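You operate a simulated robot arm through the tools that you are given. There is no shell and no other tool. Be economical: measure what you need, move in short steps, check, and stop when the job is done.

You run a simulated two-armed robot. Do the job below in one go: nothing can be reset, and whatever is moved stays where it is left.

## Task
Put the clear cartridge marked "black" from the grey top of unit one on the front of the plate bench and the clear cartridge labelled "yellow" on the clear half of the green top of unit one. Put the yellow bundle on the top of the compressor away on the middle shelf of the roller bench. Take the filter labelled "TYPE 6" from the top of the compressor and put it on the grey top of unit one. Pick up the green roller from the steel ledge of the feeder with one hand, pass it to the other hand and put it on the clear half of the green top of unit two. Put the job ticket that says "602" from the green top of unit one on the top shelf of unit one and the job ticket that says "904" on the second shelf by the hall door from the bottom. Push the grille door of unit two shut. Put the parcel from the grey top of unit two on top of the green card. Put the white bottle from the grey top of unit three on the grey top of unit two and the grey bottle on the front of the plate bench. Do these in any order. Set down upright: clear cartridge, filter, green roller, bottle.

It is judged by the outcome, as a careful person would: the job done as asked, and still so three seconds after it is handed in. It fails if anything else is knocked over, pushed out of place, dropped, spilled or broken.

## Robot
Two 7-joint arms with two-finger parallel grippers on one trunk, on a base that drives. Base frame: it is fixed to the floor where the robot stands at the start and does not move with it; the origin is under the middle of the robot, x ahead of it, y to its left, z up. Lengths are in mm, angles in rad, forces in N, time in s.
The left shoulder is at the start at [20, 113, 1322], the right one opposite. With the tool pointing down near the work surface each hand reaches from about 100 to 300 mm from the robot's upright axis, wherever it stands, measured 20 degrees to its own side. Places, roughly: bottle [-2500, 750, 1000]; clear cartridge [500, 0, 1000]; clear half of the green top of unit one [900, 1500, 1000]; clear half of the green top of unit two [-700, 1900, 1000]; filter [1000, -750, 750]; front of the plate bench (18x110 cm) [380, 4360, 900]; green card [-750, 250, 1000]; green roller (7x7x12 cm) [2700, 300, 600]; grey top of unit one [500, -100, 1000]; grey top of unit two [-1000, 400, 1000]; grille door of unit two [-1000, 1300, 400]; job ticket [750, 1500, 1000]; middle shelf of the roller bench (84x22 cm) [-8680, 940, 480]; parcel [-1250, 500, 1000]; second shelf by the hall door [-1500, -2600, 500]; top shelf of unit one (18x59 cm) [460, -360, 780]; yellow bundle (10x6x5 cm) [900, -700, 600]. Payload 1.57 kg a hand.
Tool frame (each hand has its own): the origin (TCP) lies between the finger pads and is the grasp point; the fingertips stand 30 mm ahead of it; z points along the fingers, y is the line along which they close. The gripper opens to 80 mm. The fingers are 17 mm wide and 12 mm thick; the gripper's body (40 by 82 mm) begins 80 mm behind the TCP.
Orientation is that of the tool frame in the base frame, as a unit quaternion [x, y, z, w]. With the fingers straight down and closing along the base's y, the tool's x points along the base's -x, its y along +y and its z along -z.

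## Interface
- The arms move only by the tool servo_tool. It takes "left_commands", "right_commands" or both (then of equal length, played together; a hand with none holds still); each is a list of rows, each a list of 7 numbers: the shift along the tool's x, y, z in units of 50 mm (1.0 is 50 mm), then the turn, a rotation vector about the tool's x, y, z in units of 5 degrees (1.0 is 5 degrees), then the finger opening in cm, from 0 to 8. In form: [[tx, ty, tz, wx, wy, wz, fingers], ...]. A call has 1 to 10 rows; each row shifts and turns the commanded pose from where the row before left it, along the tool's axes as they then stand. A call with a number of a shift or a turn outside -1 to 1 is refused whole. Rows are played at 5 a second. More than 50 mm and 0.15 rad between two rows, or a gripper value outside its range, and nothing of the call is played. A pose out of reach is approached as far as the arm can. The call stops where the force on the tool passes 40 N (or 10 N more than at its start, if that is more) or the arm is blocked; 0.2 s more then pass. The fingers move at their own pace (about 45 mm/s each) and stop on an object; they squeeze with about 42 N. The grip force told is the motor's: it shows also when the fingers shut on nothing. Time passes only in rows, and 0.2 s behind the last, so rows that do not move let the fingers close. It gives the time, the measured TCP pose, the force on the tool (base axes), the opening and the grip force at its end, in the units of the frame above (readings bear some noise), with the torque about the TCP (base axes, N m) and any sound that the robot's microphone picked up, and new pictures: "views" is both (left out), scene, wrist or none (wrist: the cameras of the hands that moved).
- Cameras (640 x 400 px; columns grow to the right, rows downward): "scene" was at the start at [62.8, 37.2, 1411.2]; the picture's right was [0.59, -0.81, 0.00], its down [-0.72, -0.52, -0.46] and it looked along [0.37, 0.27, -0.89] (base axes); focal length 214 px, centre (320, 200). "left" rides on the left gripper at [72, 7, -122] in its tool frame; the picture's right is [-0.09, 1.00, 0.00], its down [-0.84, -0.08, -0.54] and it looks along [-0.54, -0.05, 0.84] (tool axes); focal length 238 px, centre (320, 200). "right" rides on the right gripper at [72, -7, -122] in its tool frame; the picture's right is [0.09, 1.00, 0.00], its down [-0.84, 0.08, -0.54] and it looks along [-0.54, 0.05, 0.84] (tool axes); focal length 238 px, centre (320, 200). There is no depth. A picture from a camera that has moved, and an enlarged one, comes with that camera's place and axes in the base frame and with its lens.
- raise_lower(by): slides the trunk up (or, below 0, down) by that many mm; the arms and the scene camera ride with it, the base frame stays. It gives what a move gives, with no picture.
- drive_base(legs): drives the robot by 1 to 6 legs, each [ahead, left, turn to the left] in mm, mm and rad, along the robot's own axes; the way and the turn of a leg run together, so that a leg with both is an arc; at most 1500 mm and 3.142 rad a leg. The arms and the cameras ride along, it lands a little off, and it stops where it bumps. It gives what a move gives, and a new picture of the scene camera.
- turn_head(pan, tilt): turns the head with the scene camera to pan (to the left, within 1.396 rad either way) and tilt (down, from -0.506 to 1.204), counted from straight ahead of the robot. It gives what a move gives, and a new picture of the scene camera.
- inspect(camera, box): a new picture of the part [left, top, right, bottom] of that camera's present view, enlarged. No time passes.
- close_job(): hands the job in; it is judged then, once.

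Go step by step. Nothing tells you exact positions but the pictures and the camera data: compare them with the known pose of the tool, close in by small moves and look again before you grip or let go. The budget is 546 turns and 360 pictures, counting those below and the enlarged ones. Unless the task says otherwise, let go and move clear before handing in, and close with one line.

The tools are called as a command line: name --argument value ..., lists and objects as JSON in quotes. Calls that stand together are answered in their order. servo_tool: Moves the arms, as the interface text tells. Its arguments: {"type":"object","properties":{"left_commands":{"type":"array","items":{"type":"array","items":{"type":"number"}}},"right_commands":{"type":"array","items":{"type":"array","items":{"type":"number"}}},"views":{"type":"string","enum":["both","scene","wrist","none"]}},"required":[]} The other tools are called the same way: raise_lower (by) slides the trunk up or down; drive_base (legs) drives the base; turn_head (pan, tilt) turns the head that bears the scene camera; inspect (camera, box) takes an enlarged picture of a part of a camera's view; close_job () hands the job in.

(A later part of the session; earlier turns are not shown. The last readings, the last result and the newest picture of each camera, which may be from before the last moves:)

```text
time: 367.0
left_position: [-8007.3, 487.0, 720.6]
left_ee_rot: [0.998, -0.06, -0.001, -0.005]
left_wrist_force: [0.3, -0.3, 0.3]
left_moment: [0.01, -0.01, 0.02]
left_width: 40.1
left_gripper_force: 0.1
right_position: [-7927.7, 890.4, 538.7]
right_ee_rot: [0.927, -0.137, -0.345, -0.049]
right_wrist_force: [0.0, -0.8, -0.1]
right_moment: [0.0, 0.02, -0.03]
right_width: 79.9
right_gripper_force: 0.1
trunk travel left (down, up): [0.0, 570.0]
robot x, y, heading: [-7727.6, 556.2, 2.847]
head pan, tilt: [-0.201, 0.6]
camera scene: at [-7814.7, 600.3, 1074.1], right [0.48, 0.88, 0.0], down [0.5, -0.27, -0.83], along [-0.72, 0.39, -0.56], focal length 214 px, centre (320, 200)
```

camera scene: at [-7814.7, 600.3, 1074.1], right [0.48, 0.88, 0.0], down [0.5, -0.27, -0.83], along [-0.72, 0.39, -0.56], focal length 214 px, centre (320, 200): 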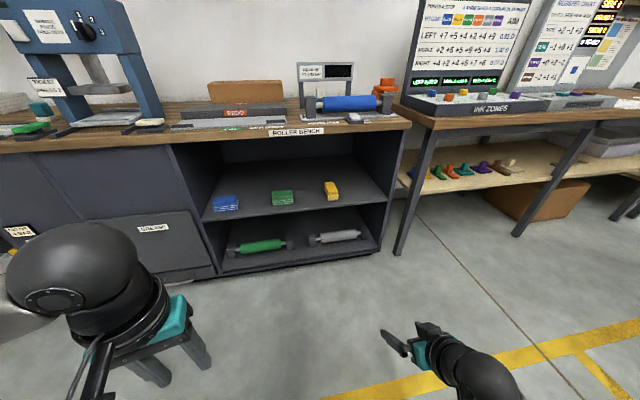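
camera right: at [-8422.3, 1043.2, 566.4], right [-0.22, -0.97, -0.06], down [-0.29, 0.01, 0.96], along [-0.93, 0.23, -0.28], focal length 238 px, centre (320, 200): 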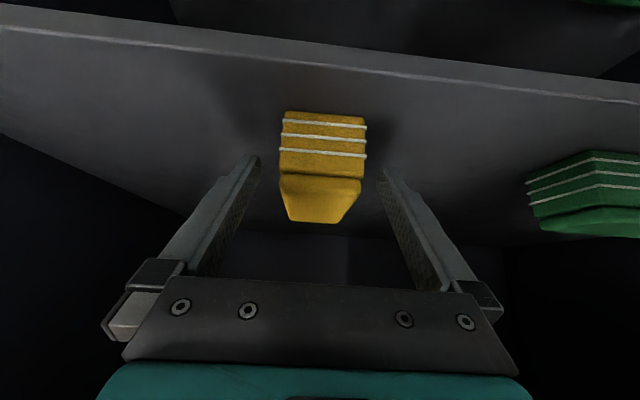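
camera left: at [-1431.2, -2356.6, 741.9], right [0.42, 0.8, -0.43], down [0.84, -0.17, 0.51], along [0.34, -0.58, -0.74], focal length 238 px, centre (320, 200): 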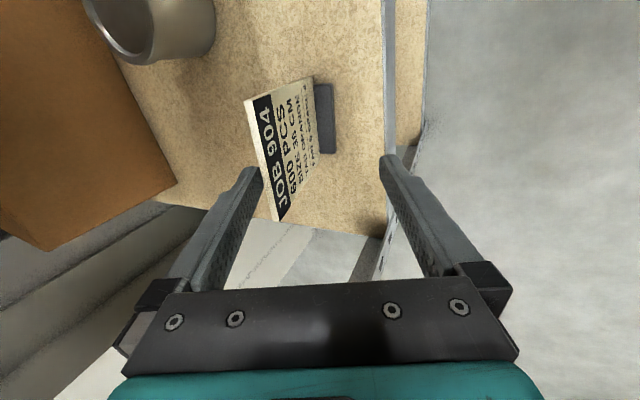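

The yellow bundle lies on the middle shelf. I restore the hand and drive back past the stack to unit three's aisle.

raise_lower --by 450

servo_tool --right_commands '[[0, 0, 0, 0, 1, 0, 8], [0, 0, 0, 0, 1, 0, 8], [0, 0, 0, 0, 1, 0, 8], [0, 0, 0, 0, 1, 0, 8], [0, 0, 0, 0, 1, 0, 8], [0, 0, 0, 0, 1, 0, 8], [0, 0, 0, 0, 1, 0, 8], [0, 0, 0, 0, 1, 0, 8]]' --left_commands '[[0, 0, 0, 0, 0, 0, 8], [0, 0, 0, 0, 0, 0, 8], [0, 0, 0, 0, 0, 0, 8], [0, 0, 0, 0, 0, 0, 8], [0, 0, 0, 0, 0, 0, 8], [0, 0, 0, 0, 0, 0, 8], [0, 0, 0, 0, 0, 0, 8], [0, 0, 0, 0, 0, 0, 8]]' --views "none"

drive_base --legs '[[0, 0, 3.079], [900, -480, 0], [1400, 0, 0], [1400, 0, 0]]'

turn_head --pan 0.5 --tilt 0.3

```text
refused: 450 is not a number from -400 to 400
```

```text
time: 368.8
left_position: [-8008.2, 487.0, 720.6]
left_ee_rot: [0.998, -0.061, -0.001, -0.006]
left_wrist_force: [-1.3, -0.9, 0.6]
left_moment: [0.01, -0.02, -0.01]
left_width: 80.0
left_gripper_force: 0.1
right_position: [-7927.7, 889.2, 537.9]
right_ee_rot: [0.989, -0.145, -0.007, 0.001]
right_wrist_force: [-0.5, -1.2, 0.0]
right_moment: [-0.01, 0.0, 0.0]
right_width: 80.3
right_gripper_force: 0.0
trunk travel left (down, up): [0.0, 570.0]
robot x, y, heading: [-7727.4, 556.7, 2.841]
head pan, tilt: [-0.201, 0.6]
```

```text
time: 394.6
left_position: [-4094.1, -1073.5, 721.0]
left_ee_rot: [0.085, 0.996, -0.005, 0.002]
left_wrist_force: [0.1, -0.8, 0.5]
left_moment: [-0.03, 0.0, 0.04]
left_width: 80.0
left_gripper_force: 0.0
right_position: [-4194.8, -1471.8, 537.6]
right_ee_rot: [0.17, 0.985, 0.001, 0.008]
right_wrist_force: [0.9, 0.0, 0.9]
right_moment: [-0.02, -0.03, -0.04]
right_width: 80.0
right_gripper_force: 0.0
trunk travel left (down, up): [0.0, 570.0]
robot x, y, heading: [-4375.3, -1133.3, -0.35]
head pan, tilt: [-0.201, 0.6]
camera scene: at [-4290.0, -1177.6, 1074.1], right [-0.52, -0.85, 0.0], down [-0.48, 0.29, -0.83], along [0.7, -0.43, -0.56], focal length 214 px, centre (320, 200)
```

scene: 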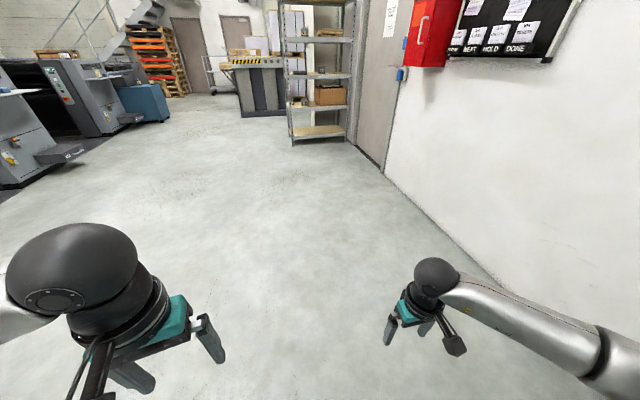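

```text
time: 395.7
left_position: [-4092.5, -1074.6, 720.4]
left_ee_rot: [0.086, 0.996, -0.006, 0.001]
left_wrist_force: [0.0, 0.3, -0.9]
left_moment: [0.0, -0.05, 0.01]
left_width: 80.2
left_gripper_force: 0.0
right_position: [-4192.9, -1471.7, 538.2]
right_ee_rot: [0.17, 0.985, 0.001, 0.009]
right_wrist_force: [-0.6, 0.6, 0.2]
right_moment: [0.01, -0.01, 0.0]
right_width: 80.0
right_gripper_force: 0.1
trunk travel left (down, up): [0.0, 570.0]
robot x, y, heading: [-4377.7, -1124.3, -0.346]
head pan, tilt: [0.499, 0.3]
camera scene: at [-4273.1, -1117.5, 1101.6], right [0.15, -0.99, 0.0], down [-0.29, -0.04, -0.96], along [0.94, 0.14, -0.3], focal length 214 px, centre (320, 200)
```

scene: 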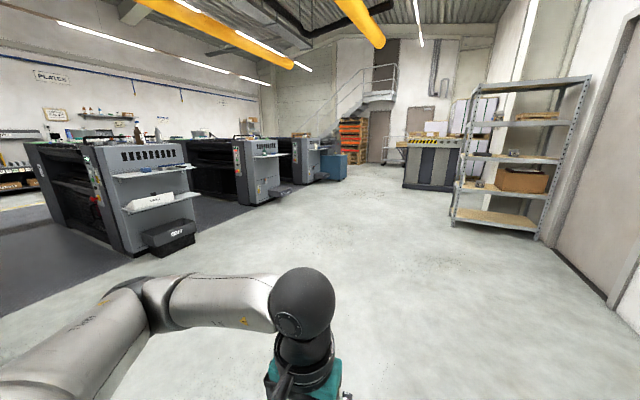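

raise_lower --by 400

raise_lower --by 170

drive_base --legs '[[0, 0, 0.083], [700, 1000, 0], [0, 750, 0]]'

turn_head --pan 0.3 --tilt 0.7

```text
time: 399.5
left_position: [-4092.3, -1073.2, 1120.4]
left_ee_rot: [0.085, 0.996, -0.005, 0.002]
left_wrist_force: [0.1, 0.2, 0.4]
left_moment: [0.03, -0.01, -0.02]
left_width: 80.1
left_gripper_force: 0.0
right_position: [-4193.8, -1471.3, 937.6]
right_ee_rot: [0.17, 0.985, 0.001, 0.008]
right_wrist_force: [-0.1, 0.7, -0.1]
right_moment: [-0.01, -0.02, 0.02]
right_width: 80.0
right_gripper_force: 0.1
trunk travel left (down, up): [-400.0, 170.0]
robot x, y, heading: [-4377.5, -1127.5, -0.347]
head pan, tilt: [0.499, 0.3]
```

```text
time: 401.4
left_position: [-4093.3, -1073.8, 1290.9]
left_ee_rot: [0.085, 0.996, -0.004, 0.001]
left_wrist_force: [-0.4, 0.5, -0.5]
left_moment: [-0.03, 0.01, -0.03]
left_width: 80.0
left_gripper_force: 0.1
right_position: [-4193.8, -1473.1, 1109.3]
right_ee_rot: [0.17, 0.985, 0.001, 0.009]
right_wrist_force: [0.6, -0.7, -1.0]
right_moment: [0.01, 0.0, 0.0]
right_width: 79.8
right_gripper_force: 0.1
trunk travel left (down, up): [-570.0, 0.0]
robot x, y, heading: [-4374.1, -1126.6, -0.349]
head pan, tilt: [0.499, 0.3]
```

```text
time: 411.8
left_position: [-2953.1, 465.1, 1291.5]
left_ee_rot: [0.042, 0.999, -0.005, 0.002]
left_wrist_force: [0.3, -0.6, 0.3]
left_moment: [-0.03, -0.01, 0.0]
left_width: 80.0
left_gripper_force: 0.1
right_position: [-3017.7, 60.2, 1107.4]
right_ee_rot: [0.127, 0.992, 0.001, 0.008]
right_wrist_force: [-0.7, -0.1, 0.2]
right_moment: [0.0, 0.0, -0.01]
right_width: 80.0
right_gripper_force: 0.1
trunk travel left (down, up): [-570.0, 0.0]
robot x, y, heading: [-3227.8, 385.5, -0.262]
head pan, tilt: [0.499, 0.3]
camera scene: at [-3128.6, 405.9, 1671.6], right [0.24, -0.97, 0.0], down [-0.29, -0.07, -0.96], along [0.93, 0.23, -0.3], focal length 214 px, centre (320, 200)
```

scene: 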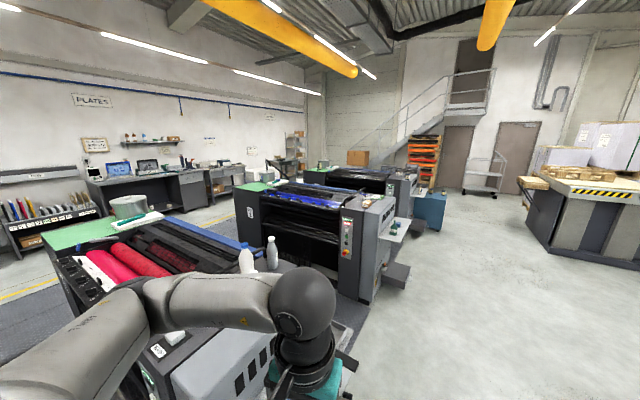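

```text
time: 412.7
left_position: [-2953.5, 464.4, 1291.1]
left_ee_rot: [0.042, 0.999, -0.005, 0.003]
left_wrist_force: [0.5, -0.1, -0.7]
left_moment: [0.02, -0.03, 0.0]
left_width: 79.9
left_gripper_force: 0.0
right_position: [-3019.1, 60.9, 1108.3]
right_ee_rot: [0.127, 0.992, 0.002, 0.008]
right_wrist_force: [-0.2, -0.2, -0.5]
right_moment: [-0.04, 0.03, 0.01]
right_width: 80.1
right_gripper_force: 0.0
trunk travel left (down, up): [-570.0, 0.0]
robot x, y, heading: [-3230.1, 383.7, -0.26]
head pan, tilt: [0.3, 0.7]
camera scene: at [-3134.5, 386.9, 1635.5], right [0.04, -1.0, 0.0], down [-0.64, -0.03, -0.77], along [0.76, 0.03, -0.64], focal length 214 px, centre (320, 200)
```

scene: 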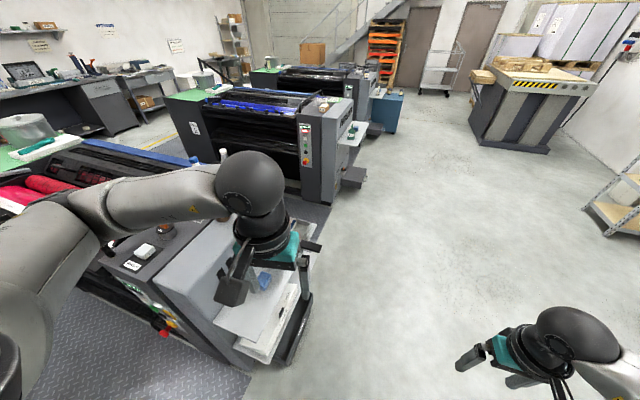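

drive_base --legs '[[0, 560, 0]]'

turn_head --pan -0.1 --tilt 0.7

```text
time: 415.9
left_position: [-2801.6, 1007.1, 1290.6]
left_ee_rot: [0.051, 0.999, -0.005, 0.001]
left_wrist_force: [-0.3, 0.5, -0.5]
left_moment: [-0.01, -0.03, -0.03]
left_width: 79.8
left_gripper_force: 0.0
right_position: [-2873.9, 603.1, 1106.8]
right_ee_rot: [0.135, 0.991, 0.002, 0.008]
right_wrist_force: [-0.3, -0.5, 0.1]
right_moment: [-0.01, -0.01, -0.02]
right_width: 80.0
right_gripper_force: 0.2
trunk travel left (down, up): [-570.0, 0.0]
robot x, y, heading: [-3078.6, 933.9, -0.276]
head pan, tilt: [0.3, 0.7]
camera scene: at [-2984.4, 932.1, 1635.5], right [0.02, -1.0, 0.0], down [-0.64, -0.02, -0.76], along [0.76, 0.02, -0.64], focal length 214 px, centre (320, 200)
```

scene: 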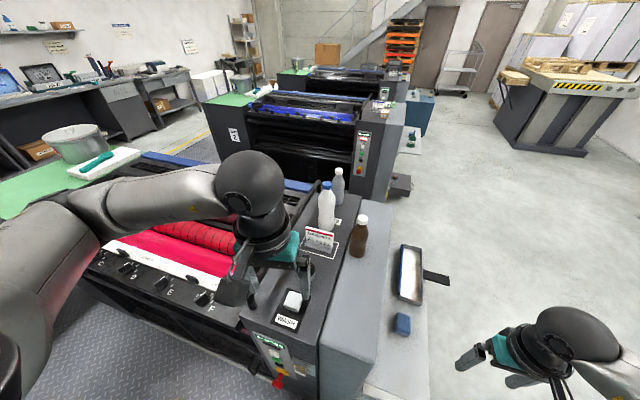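

```text
time: 416.8
left_position: [-2802.1, 1006.3, 1290.8]
left_ee_rot: [0.051, 0.999, -0.006, 0.002]
left_wrist_force: [0.1, 0.6, 0.2]
left_moment: [-0.01, -0.02, -0.04]
left_width: 80.0
left_gripper_force: 0.0
right_position: [-2873.9, 603.4, 1107.6]
right_ee_rot: [0.135, 0.991, 0.001, 0.008]
right_wrist_force: [0.4, -0.5, 0.6]
right_moment: [-0.01, -0.02, 0.01]
right_width: 80.3
right_gripper_force: 0.0
trunk travel left (down, up): [-570.0, 0.0]
robot x, y, heading: [-3078.4, 935.1, -0.272]
head pan, tilt: [-0.099, 0.7]
camera scene: at [-2990.4, 898.6, 1635.5], right [-0.37, -0.93, 0.0], down [-0.6, 0.24, -0.76], along [0.71, -0.28, -0.64], focal length 214 px, centre (320, 200)
```

scene: 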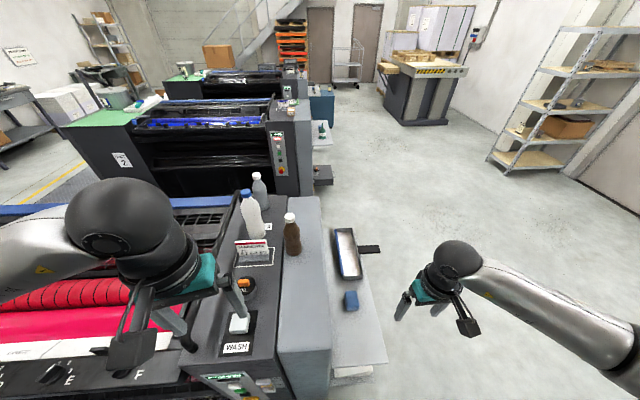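

inspect --camera "scene" --box '[210, 160, 330, 270]'

```text
3.64 times, centred on (270, 215) of scene
camera zoom: at [-2990.4, 898.6, 1635.5], right [-0.37, -0.93, 0.0], down [-0.6, 0.24, -0.76], along [0.71, -0.28, -0.64], focal length 780 px, centre (502, 146)
```

zoom: 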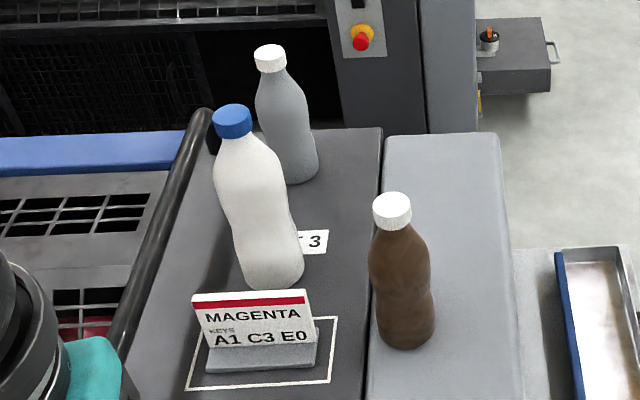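

White bottle stands near [-2375,926], grey near [-2212,872], close to the far edge, so I'll approach from the aisle between units two and three.

servo_tool --right_commands '[[0, 0, -1, 0, 0, 0, 8], [0, 0, -1, 0, 0, 0, 8], [0, 0, -1, 0, 0, 0, 8], [0, 0, -0.7, 0, 0, 0, 8]]' --views "none"

drive_base --legs '[[0, -1000, 0], [1190, 0, 0], [0, 0, 3.141], [0, -1000, 0]]'

turn_head --pan 0.0 --tilt 0.8

```text
time: 417.8
left_position: [-2802.6, 1006.3, 1290.9]
left_ee_rot: [0.05, 0.999, -0.004, 0.002]
left_wrist_force: [0.2, -0.5, -0.4]
left_moment: [0.0, 0.0, 0.0]
left_width: 79.9
left_gripper_force: 0.2
right_position: [-2876.7, 602.6, 1294.6]
right_ee_rot: [0.135, 0.991, 0.002, 0.008]
right_wrist_force: [-0.5, 0.4, 0.7]
right_moment: [-0.01, 0.0, -0.03]
right_width: 79.9
right_gripper_force: 0.0
trunk travel left (down, up): [-570.0, 0.0]
robot x, y, heading: [-3080.7, 936.5, -0.277]
head pan, tilt: [-0.099, 0.7]
```

```text
time: 440.5
left_position: [-2098.4, 539.4, 1291.5]
left_ee_rot: [0.995, -0.105, -0.002, -0.005]
left_wrist_force: [-0.4, 0.2, 0.0]
left_moment: [0.0, 0.01, -0.02]
left_width: 80.0
left_gripper_force: 0.0
right_position: [-1979.5, 932.8, 1293.5]
right_ee_rot: [0.982, -0.189, -0.008, 0.001]
right_wrist_force: [0.3, -1.0, 0.4]
right_moment: [-0.01, 0.03, 0.03]
right_width: 80.1
right_gripper_force: 0.1
trunk travel left (down, up): [-570.0, 0.0]
robot x, y, heading: [-1815.5, 584.6, 2.751]
head pan, tilt: [-0.099, 0.7]
camera scene: at [-1897.4, 626.2, 1635.5], right [0.47, 0.88, 0.0], down [0.57, -0.3, -0.76], along [-0.68, 0.36, -0.64], focal length 214 px, centre (320, 200)
```

scene: 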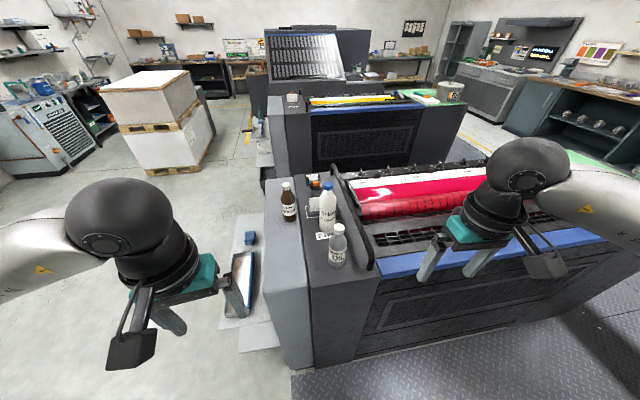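

```text
time: 441.2
left_position: [-2098.5, 540.6, 1290.8]
left_ee_rot: [0.994, -0.105, -0.003, -0.005]
left_wrist_force: [-0.1, -0.3, -0.5]
left_moment: [0.0, 0.01, -0.02]
left_width: 80.1
left_gripper_force: 0.0
right_position: [-1979.5, 933.8, 1292.6]
right_ee_rot: [0.982, -0.189, -0.008, 0.002]
right_wrist_force: [-0.4, -0.3, -0.6]
right_moment: [0.0, -0.02, -0.02]
right_width: 80.0
right_gripper_force: 0.1
trunk travel left (down, up): [-570.0, 0.0]
robot x, y, heading: [-1815.5, 583.6, 2.756]
head pan, tilt: [0.0, 0.799]
camera scene: at [-1897.0, 616.8, 1627.3], right [0.38, 0.93, 0.0], down [0.66, -0.27, -0.7], along [-0.65, 0.26, -0.72], focal length 214 px, centre (320, 200)
```

scene: 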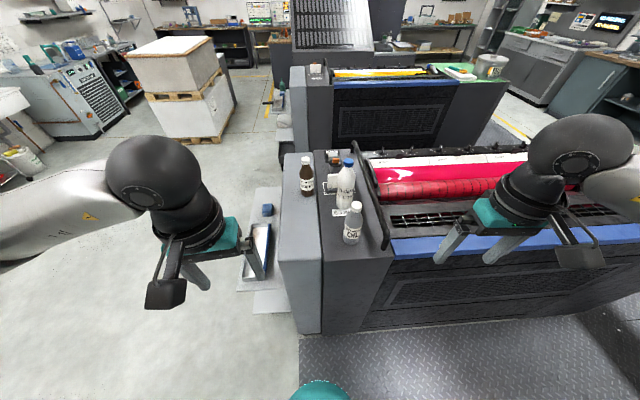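

drive_base --legs '[[0, 0, 0.122], [130, 0, 0]]'

servo_tool --right_commands '[[0, 0, 0, 0, 0, 0, 8]]' --views "wrist"

```text
time: 443.1
left_position: [-2217.2, 538.9, 1290.3]
left_ee_rot: [0.999, -0.044, -0.002, -0.006]
left_wrist_force: [-1.1, -0.4, -0.2]
left_moment: [0.0, -0.02, -0.01]
left_width: 80.1
left_gripper_force: 0.1
right_position: [-2147.0, 943.1, 1294.1]
right_ee_rot: [0.992, -0.129, -0.008, 0.001]
right_wrist_force: [-0.6, 1.4, -0.1]
right_moment: [0.0, -0.01, -0.01]
right_width: 79.9
right_gripper_force: 0.1
trunk travel left (down, up): [-570.0, 0.0]
robot x, y, heading: [-1939.7, 617.7, 2.88]
head pan, tilt: [0.0, 0.799]
camera scene: at [-2026.5, 640.4, 1627.2], right [0.26, 0.97, 0.0], down [0.69, -0.19, -0.7], along [-0.67, 0.18, -0.72], focal length 214 px, centre (320, 200)
```

scene: 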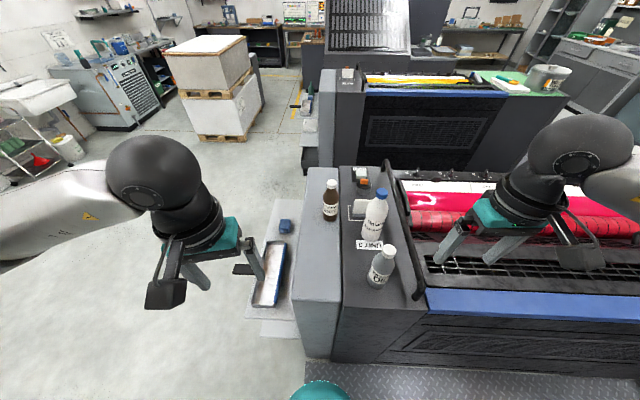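

```text
time: 443.5
left_position: [-2216.4, 538.8, 1291.8]
left_ee_rot: [0.999, -0.045, -0.003, -0.005]
left_wrist_force: [-0.3, -0.6, -0.8]
left_moment: [0.04, 0.02, -0.01]
left_width: 80.1
left_gripper_force: 0.1
right_position: [-2145.4, 943.9, 1293.9]
right_ee_rot: [0.992, -0.129, -0.009, 0.002]
right_wrist_force: [-0.4, 0.5, -0.5]
right_moment: [-0.03, 0.03, 0.0]
right_width: 80.0
right_gripper_force: 0.0
trunk travel left (down, up): [-570.0, 0.0]
robot x, y, heading: [-1941.0, 616.8, 2.876]
head pan, tilt: [0.0, 0.799]
camera right: at [-2070.6, 931.0, 1413.9], right [-0.17, -0.99, 0.0], down [-0.82, 0.14, 0.56], along [-0.55, 0.09, -0.83], focal length 238 px, centre (320, 200)
```

right: 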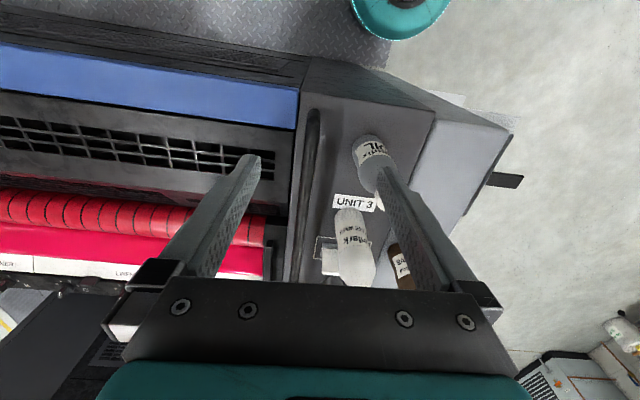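

servo_tool --right_commands '[[-0.55, 0.62, 0, 0, 0, 0, 8], [-0.55, 0.62, 0, 0, 0, 0, 8], [-0.54, 0.62, 0, 0, 0, 0, 8], [0, 0, 0.8, 0, 0, 0, 8]]' --views "both"

```text
time: 444.5
left_position: [-2216.3, 541.0, 1291.7]
left_ee_rot: [0.999, -0.045, -0.002, -0.005]
left_wrist_force: [0.1, 0.1, 0.2]
left_moment: [-0.02, 0.0, 0.0]
left_width: 80.0
left_gripper_force: 0.0
right_position: [-2247.7, 875.6, 1255.8]
right_ee_rot: [0.992, -0.129, -0.009, 0.003]
right_wrist_force: [-0.4, -0.1, 0.3]
right_moment: [0.0, 0.03, 0.0]
right_width: 80.1
right_gripper_force: 0.1
trunk travel left (down, up): [-570.0, 0.0]
robot x, y, heading: [-1940.8, 616.0, 2.873]
head pan, tilt: [0.0, 0.799]
camera scene: at [-2024.6, 641.3, 1627.3], right [0.26, 0.97, 0.0], down [0.69, -0.19, -0.7], along [-0.67, 0.18, -0.72], focal length 214 px, centre (320, 200)
camera right: at [-2172.2, 862.8, 1376.1], right [-0.17, -0.99, 0.0], down [-0.82, 0.14, 0.56], along [-0.55, 0.09, -0.83], focal length 238 px, centre (320, 200)
```

scene: 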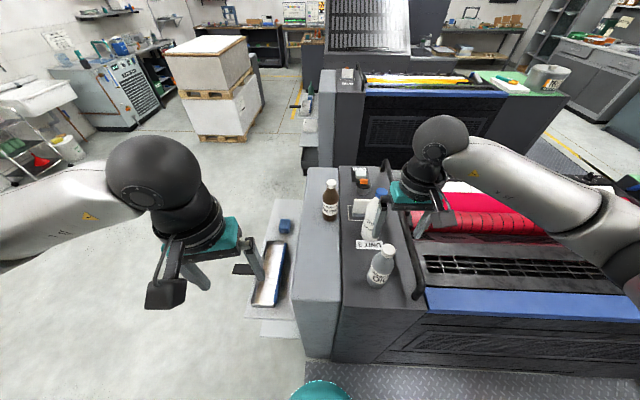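
right: 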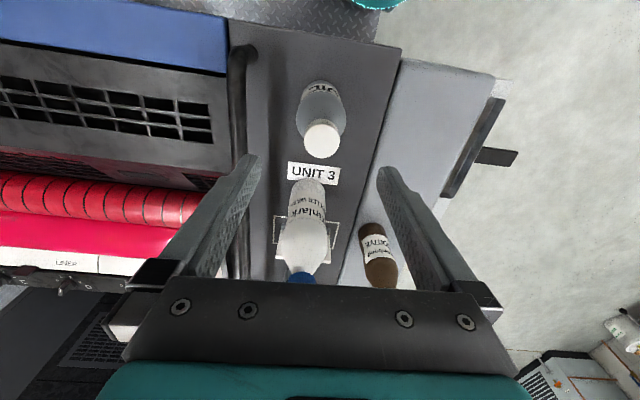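

servo_tool --right_commands '[[0.11, 0.03, 0.6, 0, 0, 0, 8], [0, 0, 0.6, 0, 0, 0, 8], [0, 0, 0.7, 0, 0, 0, 8]]' --views "wrist"

```text
time: 445.3
left_position: [-2217.2, 539.9, 1291.7]
left_ee_rot: [0.999, -0.045, -0.002, -0.005]
left_wrist_force: [-0.5, -0.4, -0.2]
left_moment: [-0.02, -0.01, 0.02]
left_width: 79.9
left_gripper_force: 0.0
right_position: [-2245.8, 872.8, 1160.5]
right_ee_rot: [0.992, -0.128, -0.008, 0.002]
right_wrist_force: [0.6, -1.0, 0.0]
right_moment: [-0.02, 0.01, 0.01]
right_width: 79.6
right_gripper_force: 0.1
trunk travel left (down, up): [-570.0, 0.0]
robot x, y, heading: [-1939.0, 613.8, 2.882]
head pan, tilt: [0.0, 0.799]
camera right: at [-2171.0, 860.0, 1280.0], right [-0.17, -0.99, 0.0], down [-0.82, 0.14, 0.56], along [-0.55, 0.09, -0.83], focal length 238 px, centre (320, 200)
```

right: 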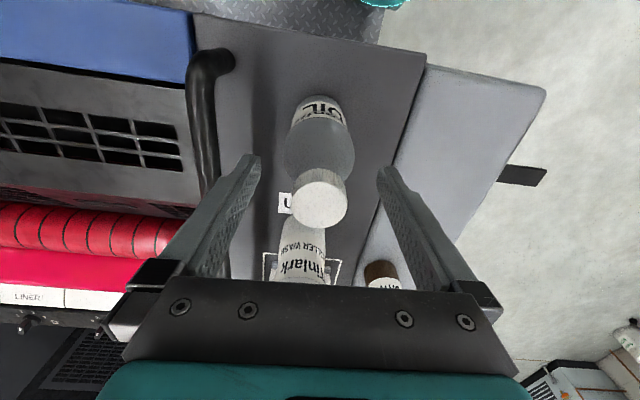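

servo_tool --right_commands '[[0, 0, 0.15, 0, 0, 0, 8], [0, 0, 0, 0, 0, 0, 5], [0, 0, 0, 0, 0, 0, 2], [0, 0, 0, 0, 0, 0, 0], [0, 0, 0, 0, 0, 0, 0], [0, 0, 0, 0, 0, 0, 0], [0, 0, 0, 0, 0, 0, 0]]' --views "wrist"

```text
time: 446.9
left_position: [-2217.1, 537.9, 1289.9]
left_ee_rot: [0.999, -0.046, -0.002, -0.006]
left_wrist_force: [0.5, 0.3, 0.1]
left_moment: [-0.01, 0.02, 0.0]
left_width: 80.1
left_gripper_force: 0.0
right_position: [-2246.6, 873.3, 1152.8]
right_ee_rot: [0.992, -0.128, -0.008, 0.001]
right_wrist_force: [0.5, 1.1, 0.4]
right_moment: [0.05, -0.06, 0.03]
right_width: 43.6
right_gripper_force: 42.2
trunk travel left (down, up): [-570.0, 0.0]
robot x, y, heading: [-1940.4, 618.2, 2.873]
head pan, tilt: [0.0, 0.799]
camera right: at [-2171.6, 860.6, 1273.3], right [-0.17, -0.99, 0.0], down [-0.82, 0.14, 0.56], along [-0.55, 0.09, -0.83], focal length 238 px, centre (320, 200)
```

right: 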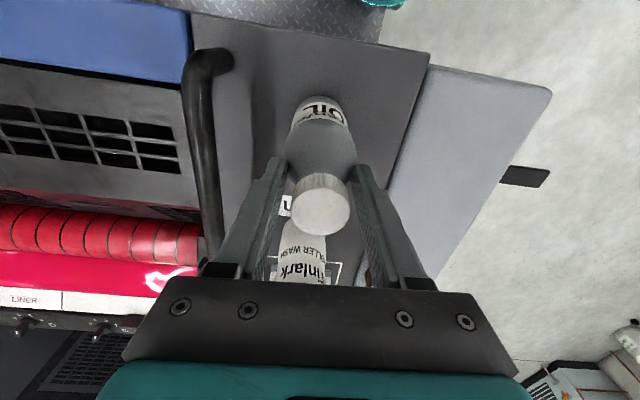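

Grip is on the tapered shoulder; I reopen and go lower to hold the body.

servo_tool --right_commands '[[0, 0, 0, 0, 0, 0, 8], [0, 0, 0, 0, 0, 0, 8], [0, 0, 0, 0, 0, 0, 8], [0, 0, 0.5, 0, 0, 0, 8], [0, 0, 0.4, 0, 0, 0, 8], [0, 0, 0, 0, 0, 0, 5], [0, 0, 0, 0, 0, 0, 2], [0, 0, 0, 0, 0, 0, 0], [0, 0, 0, 0, 0, 0, 0]]' --views "wrist"

```text
time: 448.9
left_position: [-2216.5, 539.9, 1290.8]
left_ee_rot: [0.999, -0.044, -0.002, -0.006]
left_wrist_force: [-0.9, -0.1, -1.1]
left_moment: [0.02, 0.01, -0.02]
left_width: 80.1
left_gripper_force: 0.0
right_position: [-2246.6, 873.2, 1107.2]
right_ee_rot: [0.992, -0.129, -0.008, 0.001]
right_wrist_force: [0.5, 0.1, 0.5]
right_moment: [0.05, 0.03, 0.01]
right_width: 53.8
right_gripper_force: 34.8
trunk travel left (down, up): [-570.0, 0.0]
robot x, y, heading: [-1939.0, 618.3, 2.88]
head pan, tilt: [0.0, 0.799]
camera right: at [-2172.0, 860.4, 1228.1], right [-0.17, -0.99, 0.0], down [-0.82, 0.14, 0.56], along [-0.55, 0.09, -0.83], focal length 238 px, centre (320, 200)
```

right: 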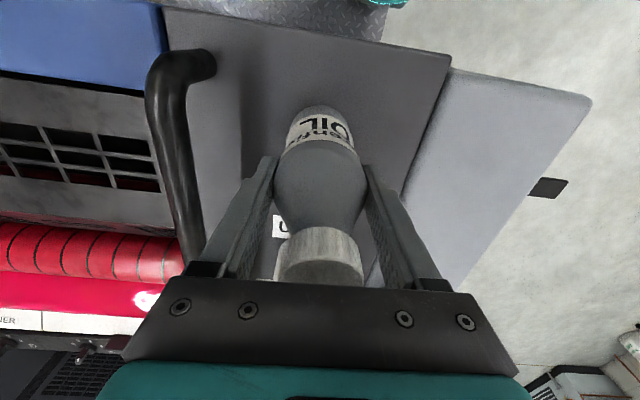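

servo_tool --right_commands '[[0, 0, 0, 0, 0, 0, 0], [0, 0, -1, 0, 0, 0, 0], [0, 0, -1, 0, 0, 0, 0], [0, 0, -1, 0, 0, 0, 0], [0, 0, -1, 0, 0, 0, 0], [0.7, -0.7, 0, 0, 0, 0, 0], [0.7, -0.7, 0, 0, 0, 0, 0], [0.7, -0.7, 0, 0, 0, 0, 0]]' --views "wrist"

```text
time: 450.7
left_position: [-2214.1, 540.0, 1290.4]
left_ee_rot: [0.999, -0.045, -0.004, -0.006]
left_wrist_force: [0.4, -0.4, 0.1]
left_moment: [0.02, 0.02, 0.0]
left_width: 80.0
left_gripper_force: 0.0
right_position: [-2112.6, 946.2, 1303.4]
right_ee_rot: [0.992, -0.127, -0.009, 0.002]
right_wrist_force: [0.8, -0.1, -4.4]
right_moment: [0.01, -0.02, 0.01]
right_width: 53.9
right_gripper_force: 41.9
trunk travel left (down, up): [-570.0, 0.0]
robot x, y, heading: [-1939.4, 616.5, 2.876]
head pan, tilt: [0.0, 0.799]
camera right: at [-2037.0, 934.7, 1424.6], right [-0.16, -0.99, 0.01], down [-0.82, 0.14, 0.56], along [-0.55, 0.09, -0.83], focal length 238 px, centre (320, 200)
```

right: 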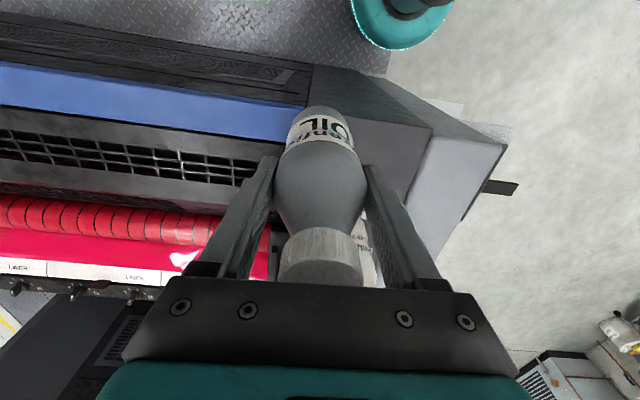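

drive_base --legs '[[0, -325, 0]]'

servo_tool --left_commands '[[-0.9, 0, 0, 0, 0, 0, 8], [-0.9, 0, 0, 0, 0, 0, 8], [-0.9, 0, 0, 0, 0, 0, 8], [-0.9, 0, 0, 0, 0, 0, 8]]' --views "both"

```text
time: 452.8
left_position: [-2132.8, 849.6, 1290.1]
left_ee_rot: [0.999, -0.042, -0.001, -0.006]
left_wrist_force: [0.0, 0.1, 0.1]
left_moment: [-0.04, 0.0, -0.04]
left_width: 79.7
left_gripper_force: 0.0
right_position: [-2032.4, 1257.8, 1305.1]
right_ee_rot: [0.992, -0.126, -0.009, 0.002]
right_wrist_force: [0.4, 0.1, -5.4]
right_moment: [-0.03, 0.0, 0.03]
right_width: 54.0
right_gripper_force: 41.9
trunk travel left (down, up): [-570.0, 0.0]
robot x, y, heading: [-1857.3, 929.7, 2.885]
head pan, tilt: [0.0, 0.799]
camera scene: at [-1942.6, 951.4, 1627.2], right [0.26, 0.97, 0.0], down [0.69, -0.18, -0.7], along [-0.67, 0.18, -0.72], focal length 214 px, centre (320, 200)
```

scene: 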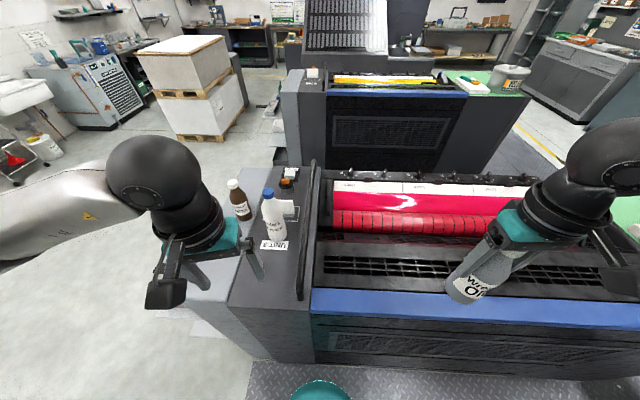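

```text
time: 453.8
left_position: [-2314.5, 864.7, 1290.5]
left_ee_rot: [0.999, -0.042, -0.001, -0.004]
left_wrist_force: [-0.8, 1.9, 0.0]
left_moment: [-0.01, -0.02, 0.0]
left_width: 80.2
left_gripper_force: 0.0
right_position: [-2033.6, 1257.4, 1303.6]
right_ee_rot: [0.992, -0.127, -0.009, 0.003]
right_wrist_force: [0.4, 0.5, -5.0]
right_moment: [-0.06, -0.04, 0.03]
right_width: 54.0
right_gripper_force: 41.5
trunk travel left (down, up): [-570.0, 0.0]
robot x, y, heading: [-1856.7, 931.0, 2.878]
head pan, tilt: [0.0, 0.799]
camera scene: at [-1943.6, 951.8, 1627.1], right [0.26, 0.97, 0.0], down [0.69, -0.18, -0.7], along [-0.67, 0.18, -0.72], focal length 214 px, centre (320, 200)
camera left: at [-2242.7, 851.6, 1412.0], right [-0.18, -0.98, -0.01], down [-0.83, 0.14, 0.55], along [-0.54, 0.1, -0.84], focal length 238 px, centre (320, 200)
```

scene: 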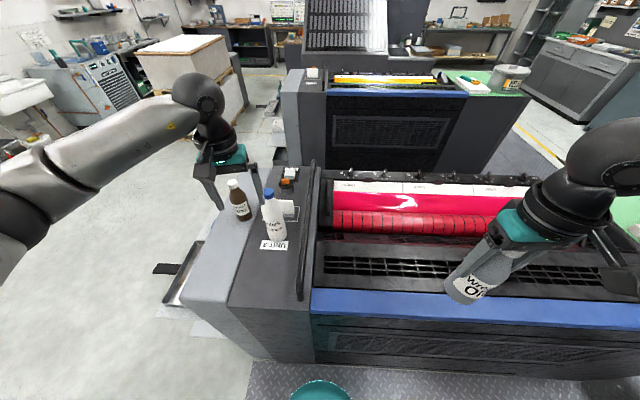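
left: 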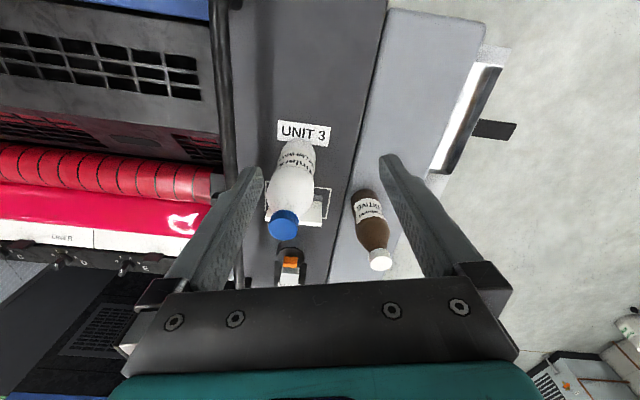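

servo_tool --left_commands '[[-0.6, -0.32, 0, 0, 0, 0, 8], [-0.6, -0.32, 0, 0, 0, 0, 8], [-0.58, -0.33, 0, 0, 0, 0, 8]]' --views "wrist"

```text
time: 454.6
left_position: [-2397.6, 922.5, 1291.3]
left_ee_rot: [0.999, -0.043, -0.002, -0.004]
left_wrist_force: [-0.4, -1.8, -0.4]
left_moment: [0.0, -0.03, -0.01]
left_width: 79.8
left_gripper_force: 0.0
right_position: [-2034.3, 1258.9, 1303.6]
right_ee_rot: [0.992, -0.127, -0.008, 0.003]
right_wrist_force: [-0.1, 1.1, -3.7]
right_moment: [0.0, 0.02, -0.04]
right_width: 53.8
right_gripper_force: 42.5
trunk travel left (down, up): [-570.0, 0.0]
robot x, y, heading: [-1857.0, 927.6, 2.885]
head pan, tilt: [0.0, 0.799]
camera left: at [-2326.9, 909.2, 1413.4], right [-0.18, -0.98, -0.01], down [-0.83, 0.14, 0.55], along [-0.54, 0.1, -0.84], focal length 238 px, centre (320, 200)
```

left: 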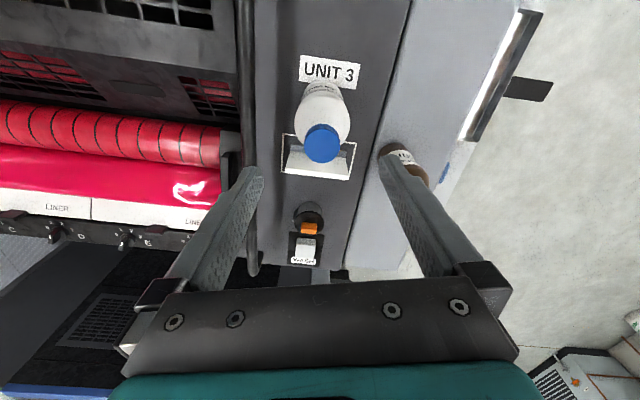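

servo_tool --left_commands '[[0, 0, 0.9, 0, 0, 0, 8], [0, 0, 0.9, 0, 0, 0, 8]]' --views "wrist"

```text
time: 455.2
left_position: [-2398.3, 921.7, 1202.0]
left_ee_rot: [0.999, -0.042, -0.003, -0.005]
left_wrist_force: [-0.3, 0.2, -0.9]
left_moment: [0.03, -0.03, 0.0]
left_width: 80.0
left_gripper_force: 0.0
right_position: [-2033.4, 1258.2, 1304.9]
right_ee_rot: [0.992, -0.126, -0.009, 0.001]
right_wrist_force: [-0.2, -0.4, -3.6]
right_moment: [0.01, 0.0, 0.0]
right_width: 53.8
right_gripper_force: 42.5
trunk travel left (down, up): [-570.0, 0.0]
robot x, y, heading: [-1859.0, 927.4, 2.88]
head pan, tilt: [0.0, 0.799]
camera left: at [-2327.1, 908.4, 1324.4], right [-0.18, -0.98, -0.01], down [-0.83, 0.14, 0.55], along [-0.54, 0.1, -0.84], focal length 238 px, centre (320, 200)
```

left: 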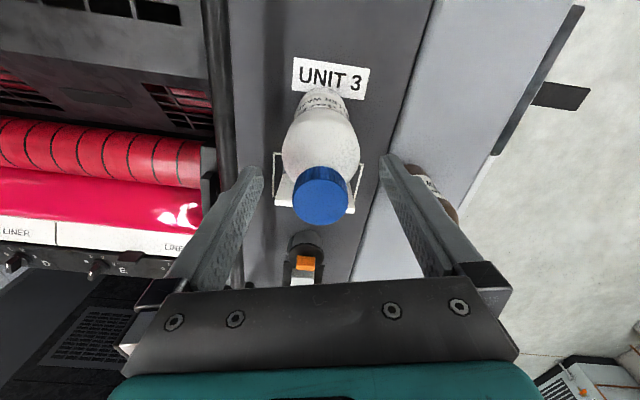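

servo_tool --left_commands '[[0, 0, 0.6, 0, 0, 0, 8], [0, 0, 0.6, 0, 0, 0, 8], [0, 0, 0, 0, 0, 0, 5], [0, 0, 0, 0, 0, 0, 2], [0, 0, 0, 0, 0, 0, 0], [0, 0, 0, 0, 0, 0, 0], [0, 0, 0, 0, 0, 0, 0]]' --views "wrist"

```text
time: 456.8
left_position: [-2396.2, 922.3, 1142.2]
left_ee_rot: [0.999, -0.041, -0.002, -0.006]
left_wrist_force: [-0.4, 0.0, 0.0]
left_moment: [0.02, 0.18, 0.03]
left_width: 60.4
left_gripper_force: 42.6
right_position: [-2033.9, 1256.8, 1304.1]
right_ee_rot: [0.992, -0.126, -0.008, 0.001]
right_wrist_force: [0.7, 0.4, -3.8]
right_moment: [0.02, -0.03, -0.01]
right_width: 54.1
right_gripper_force: 42.1
trunk travel left (down, up): [-570.0, 0.0]
robot x, y, heading: [-1859.9, 930.4, 2.883]
head pan, tilt: [0.0, 0.799]
camera left: at [-2325.4, 908.3, 1264.2], right [-0.17, -0.98, -0.01], down [-0.83, 0.14, 0.55], along [-0.54, 0.1, -0.84], focal length 238 px, centre (320, 200)
```

left: 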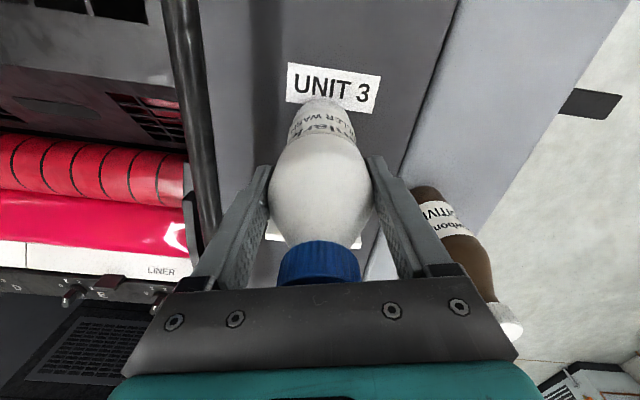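

servo_tool --left_commands '[[0, 0, 0, 0, 0, 0, 0], [0, 0, -0.8, 0, 0, 0, 0], [0, 0, -0.8, 0, 0, 0, 0], [0, 0, -0.9, 0, 0, 0, 0], [0, 0, -0.9, 0, 0, 0, 0], [0, 0, -0.9, 0, 0, 0, 0], [0.9, 0, 0, 0, 0, 0, 0], [0.9, 0, 0, 0, 0, 0, 0], [0.9, 0, 0, 0, 0, 0, 0], [0.9, 0, 0, 0, 0, 0, 0]]' --views "both"

```text
time: 459.0
left_position: [-2215.5, 904.0, 1353.6]
left_ee_rot: [0.999, -0.04, -0.003, -0.005]
left_wrist_force: [0.1, -0.2, -7.0]
left_moment: [0.0, -0.07, 0.0]
left_width: 60.6
left_gripper_force: 41.6
right_position: [-2031.2, 1256.7, 1303.1]
right_ee_rot: [0.992, -0.125, -0.008, 0.002]
right_wrist_force: [0.1, -0.3, -4.7]
right_moment: [0.0, 0.0, 0.02]
right_width: 53.9
right_gripper_force: 41.8
trunk travel left (down, up): [-570.0, 0.0]
robot x, y, heading: [-1852.8, 932.8, 2.882]
head pan, tilt: [0.0, 0.799]
camera scene: at [-1941.9, 950.9, 1627.3], right [0.26, 0.97, 0.0], down [0.69, -0.18, -0.7], along [-0.67, 0.18, -0.72], focal length 214 px, centre (320, 200)
camera left: at [-2145.4, 889.9, 1476.8], right [-0.17, -0.98, -0.01], down [-0.83, 0.14, 0.55], along [-0.54, 0.1, -0.84], focal length 238 px, centre (320, 200)
```

scene: 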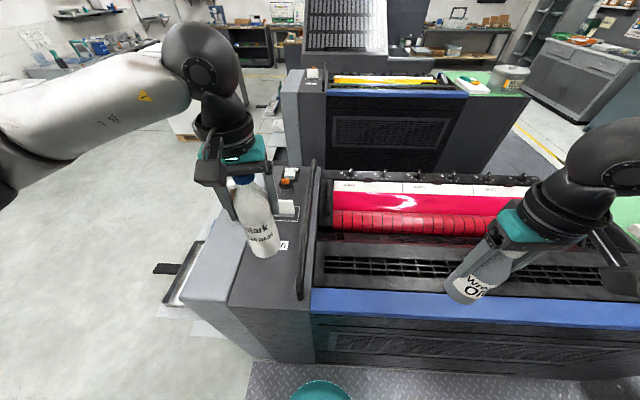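
left: 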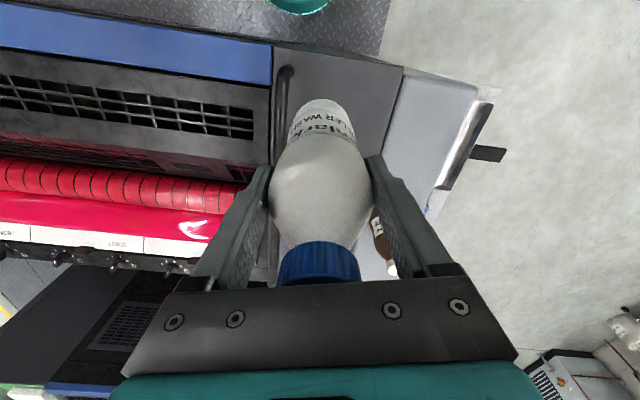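

Both bottles are held upright. I back to the aisle's middle and turn around to face unit two.

servo_tool --left_commands '[[0.9, 0, 0, 0, 0, 0, 0], [0.9, 0, 0, 0, 0, 0, 0]]' --views "none"

drive_base --legs '[[-190, 0, 0], [0, 0, 1.57], [0, 0, 1.57]]'

turn_head --pan -0.2 --tilt 0.8

```text
time: 459.6
left_position: [-2129.2, 896.9, 1356.0]
left_ee_rot: [0.999, -0.041, -0.002, -0.005]
left_wrist_force: [-0.3, -0.1, -7.1]
left_moment: [0.04, 0.01, -0.03]
left_width: 60.2
left_gripper_force: 41.6
right_position: [-2033.4, 1257.5, 1303.8]
right_ee_rot: [0.992, -0.126, -0.009, 0.001]
right_wrist_force: [-1.1, 0.2, -3.8]
right_moment: [0.02, 0.01, 0.0]
right_width: 53.9
right_gripper_force: 42.0
trunk travel left (down, up): [-570.0, 0.0]
robot x, y, heading: [-1853.6, 929.5, 2.881]
head pan, tilt: [0.0, 0.799]
```

```text
time: 468.8
left_position: [-1399.1, 909.8, 1355.1]
left_ee_rot: [0.044, 0.999, -0.005, 0.001]
left_wrist_force: [-0.3, -0.2, -7.1]
left_moment: [0.01, 0.05, -0.02]
left_width: 60.5
left_gripper_force: 42.0
right_position: [-1497.0, 549.6, 1305.3]
right_ee_rot: [0.128, 0.992, 0.002, 0.008]
right_wrist_force: [0.5, 0.1, -4.8]
right_moment: [-0.03, -0.04, 0.0]
right_width: 53.8
right_gripper_force: 41.9
trunk travel left (down, up): [-570.0, 0.0]
robot x, y, heading: [-1670.1, 882.7, -0.261]
head pan, tilt: [0.0, 0.799]
camera scene: at [-1583.4, 855.1, 1627.2], right [-0.26, -0.97, 0.0], down [-0.69, 0.19, -0.7], along [0.67, -0.18, -0.72], focal length 214 px, centre (320, 200)
```

scene: 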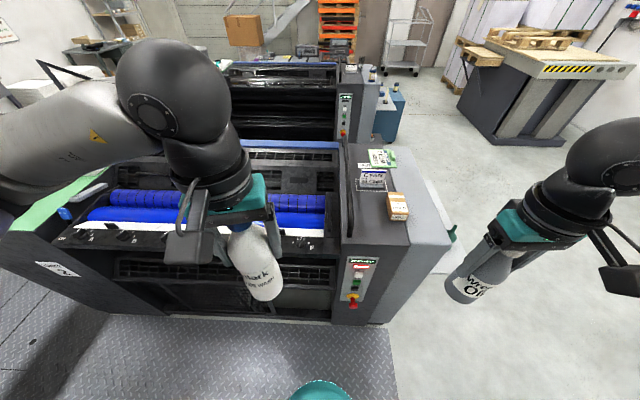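

```text
time: 469.5
left_position: [-1399.1, 909.0, 1354.8]
left_ee_rot: [0.044, 0.999, -0.005, 0.002]
left_wrist_force: [0.4, -0.6, -5.7]
left_moment: [-0.01, 0.04, -0.01]
left_width: 60.8
left_gripper_force: 42.2
right_position: [-1496.0, 548.8, 1303.7]
right_ee_rot: [0.129, 0.992, 0.002, 0.008]
right_wrist_force: [-0.5, -0.1, -4.1]
right_moment: [0.01, 0.02, 0.02]
right_width: 54.2
right_gripper_force: 42.1
trunk travel left (down, up): [-570.0, 0.0]
robot x, y, heading: [-1672.7, 882.4, -0.263]
head pan, tilt: [-0.201, 0.799]
camera scene: at [-1589.1, 840.1, 1627.2], right [-0.45, -0.89, 0.0], down [-0.64, 0.32, -0.7], along [0.62, -0.31, -0.72], focal length 214 px, centre (320, 200)
```

scene: 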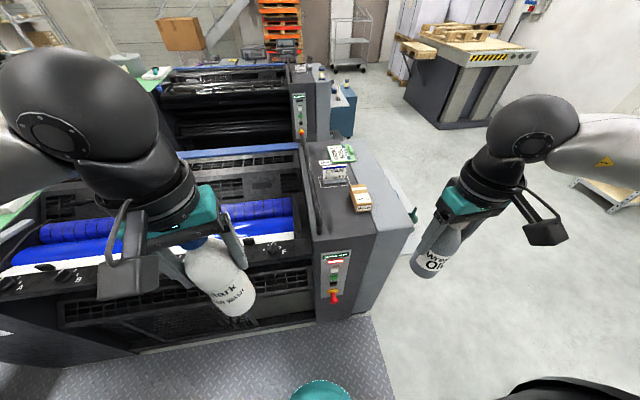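

drive_base --legs '[[0, -490, 0], [190, 0, 0]]'

turn_head --pan 0.1 --tilt 0.9

```text
time: 473.6
left_position: [-1343.9, 388.5, 1355.2]
left_ee_rot: [0.05, 0.999, -0.005, 0.002]
left_wrist_force: [-0.1, -0.4, -6.1]
left_moment: [-0.03, 0.04, 0.0]
left_width: 60.6
left_gripper_force: 41.8
right_position: [-1445.9, 29.5, 1303.6]
right_ee_rot: [0.135, 0.991, 0.001, 0.008]
right_wrist_force: [0.1, -0.1, -3.7]
right_moment: [0.05, 0.03, 0.03]
right_width: 54.1
right_gripper_force: 41.7
trunk travel left (down, up): [-570.0, 0.0]
robot x, y, heading: [-1620.1, 358.9, -0.275]
head pan, tilt: [-0.201, 0.799]
camera scene: at [-1535.3, 321.0, 1627.2], right [-0.46, -0.89, 0.0], down [-0.64, 0.33, -0.7], along [0.62, -0.32, -0.72], focal length 214 px, centre (320, 200)
```

scene: 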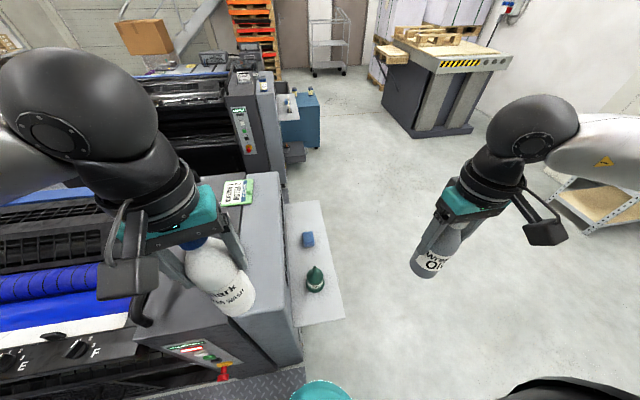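

```text
time: 474.4
left_position: [-1346.4, 388.8, 1355.8]
left_ee_rot: [0.05, 0.999, -0.005, 0.002]
left_wrist_force: [0.2, -0.1, -6.1]
left_moment: [-0.01, 0.01, 0.02]
left_width: 60.4
left_gripper_force: 41.8
right_position: [-1445.9, 30.3, 1303.5]
right_ee_rot: [0.134, 0.991, 0.002, 0.008]
right_wrist_force: [0.0, 1.0, -3.8]
right_moment: [-0.01, -0.01, -0.02]
right_width: 54.0
right_gripper_force: 42.3
trunk travel left (down, up): [-570.0, 0.0]
robot x, y, heading: [-1620.8, 358.5, -0.278]
head pan, tilt: [0.099, 0.901]
camera scene: at [-1533.5, 344.9, 1619.3], right [-0.18, -0.98, 0.0], down [-0.77, 0.14, -0.62], along [0.61, -0.11, -0.78], focal length 214 px, centre (320, 200)
```

scene: 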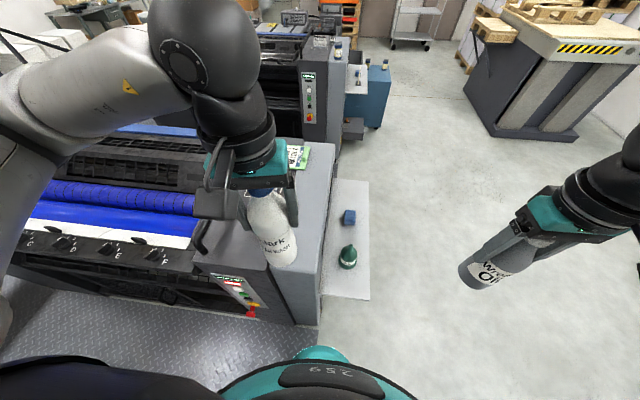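

inspect --camera "left" --box '[0, 0, 640, 400]'

```text
1.00 times, centred on (320, 200) of left (not enlarged: the box is as wide or as high as the picture)
camera zoom: at [-1416.5, 403.8, 1477.3], right [0.19, 0.98, -0.01], down [0.82, -0.16, 0.55], along [0.53, -0.11, -0.84], focal length 238 px, centre (320, 200)
```

zoom: 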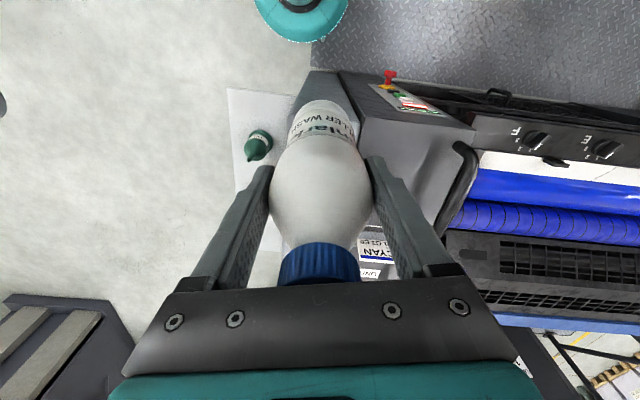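

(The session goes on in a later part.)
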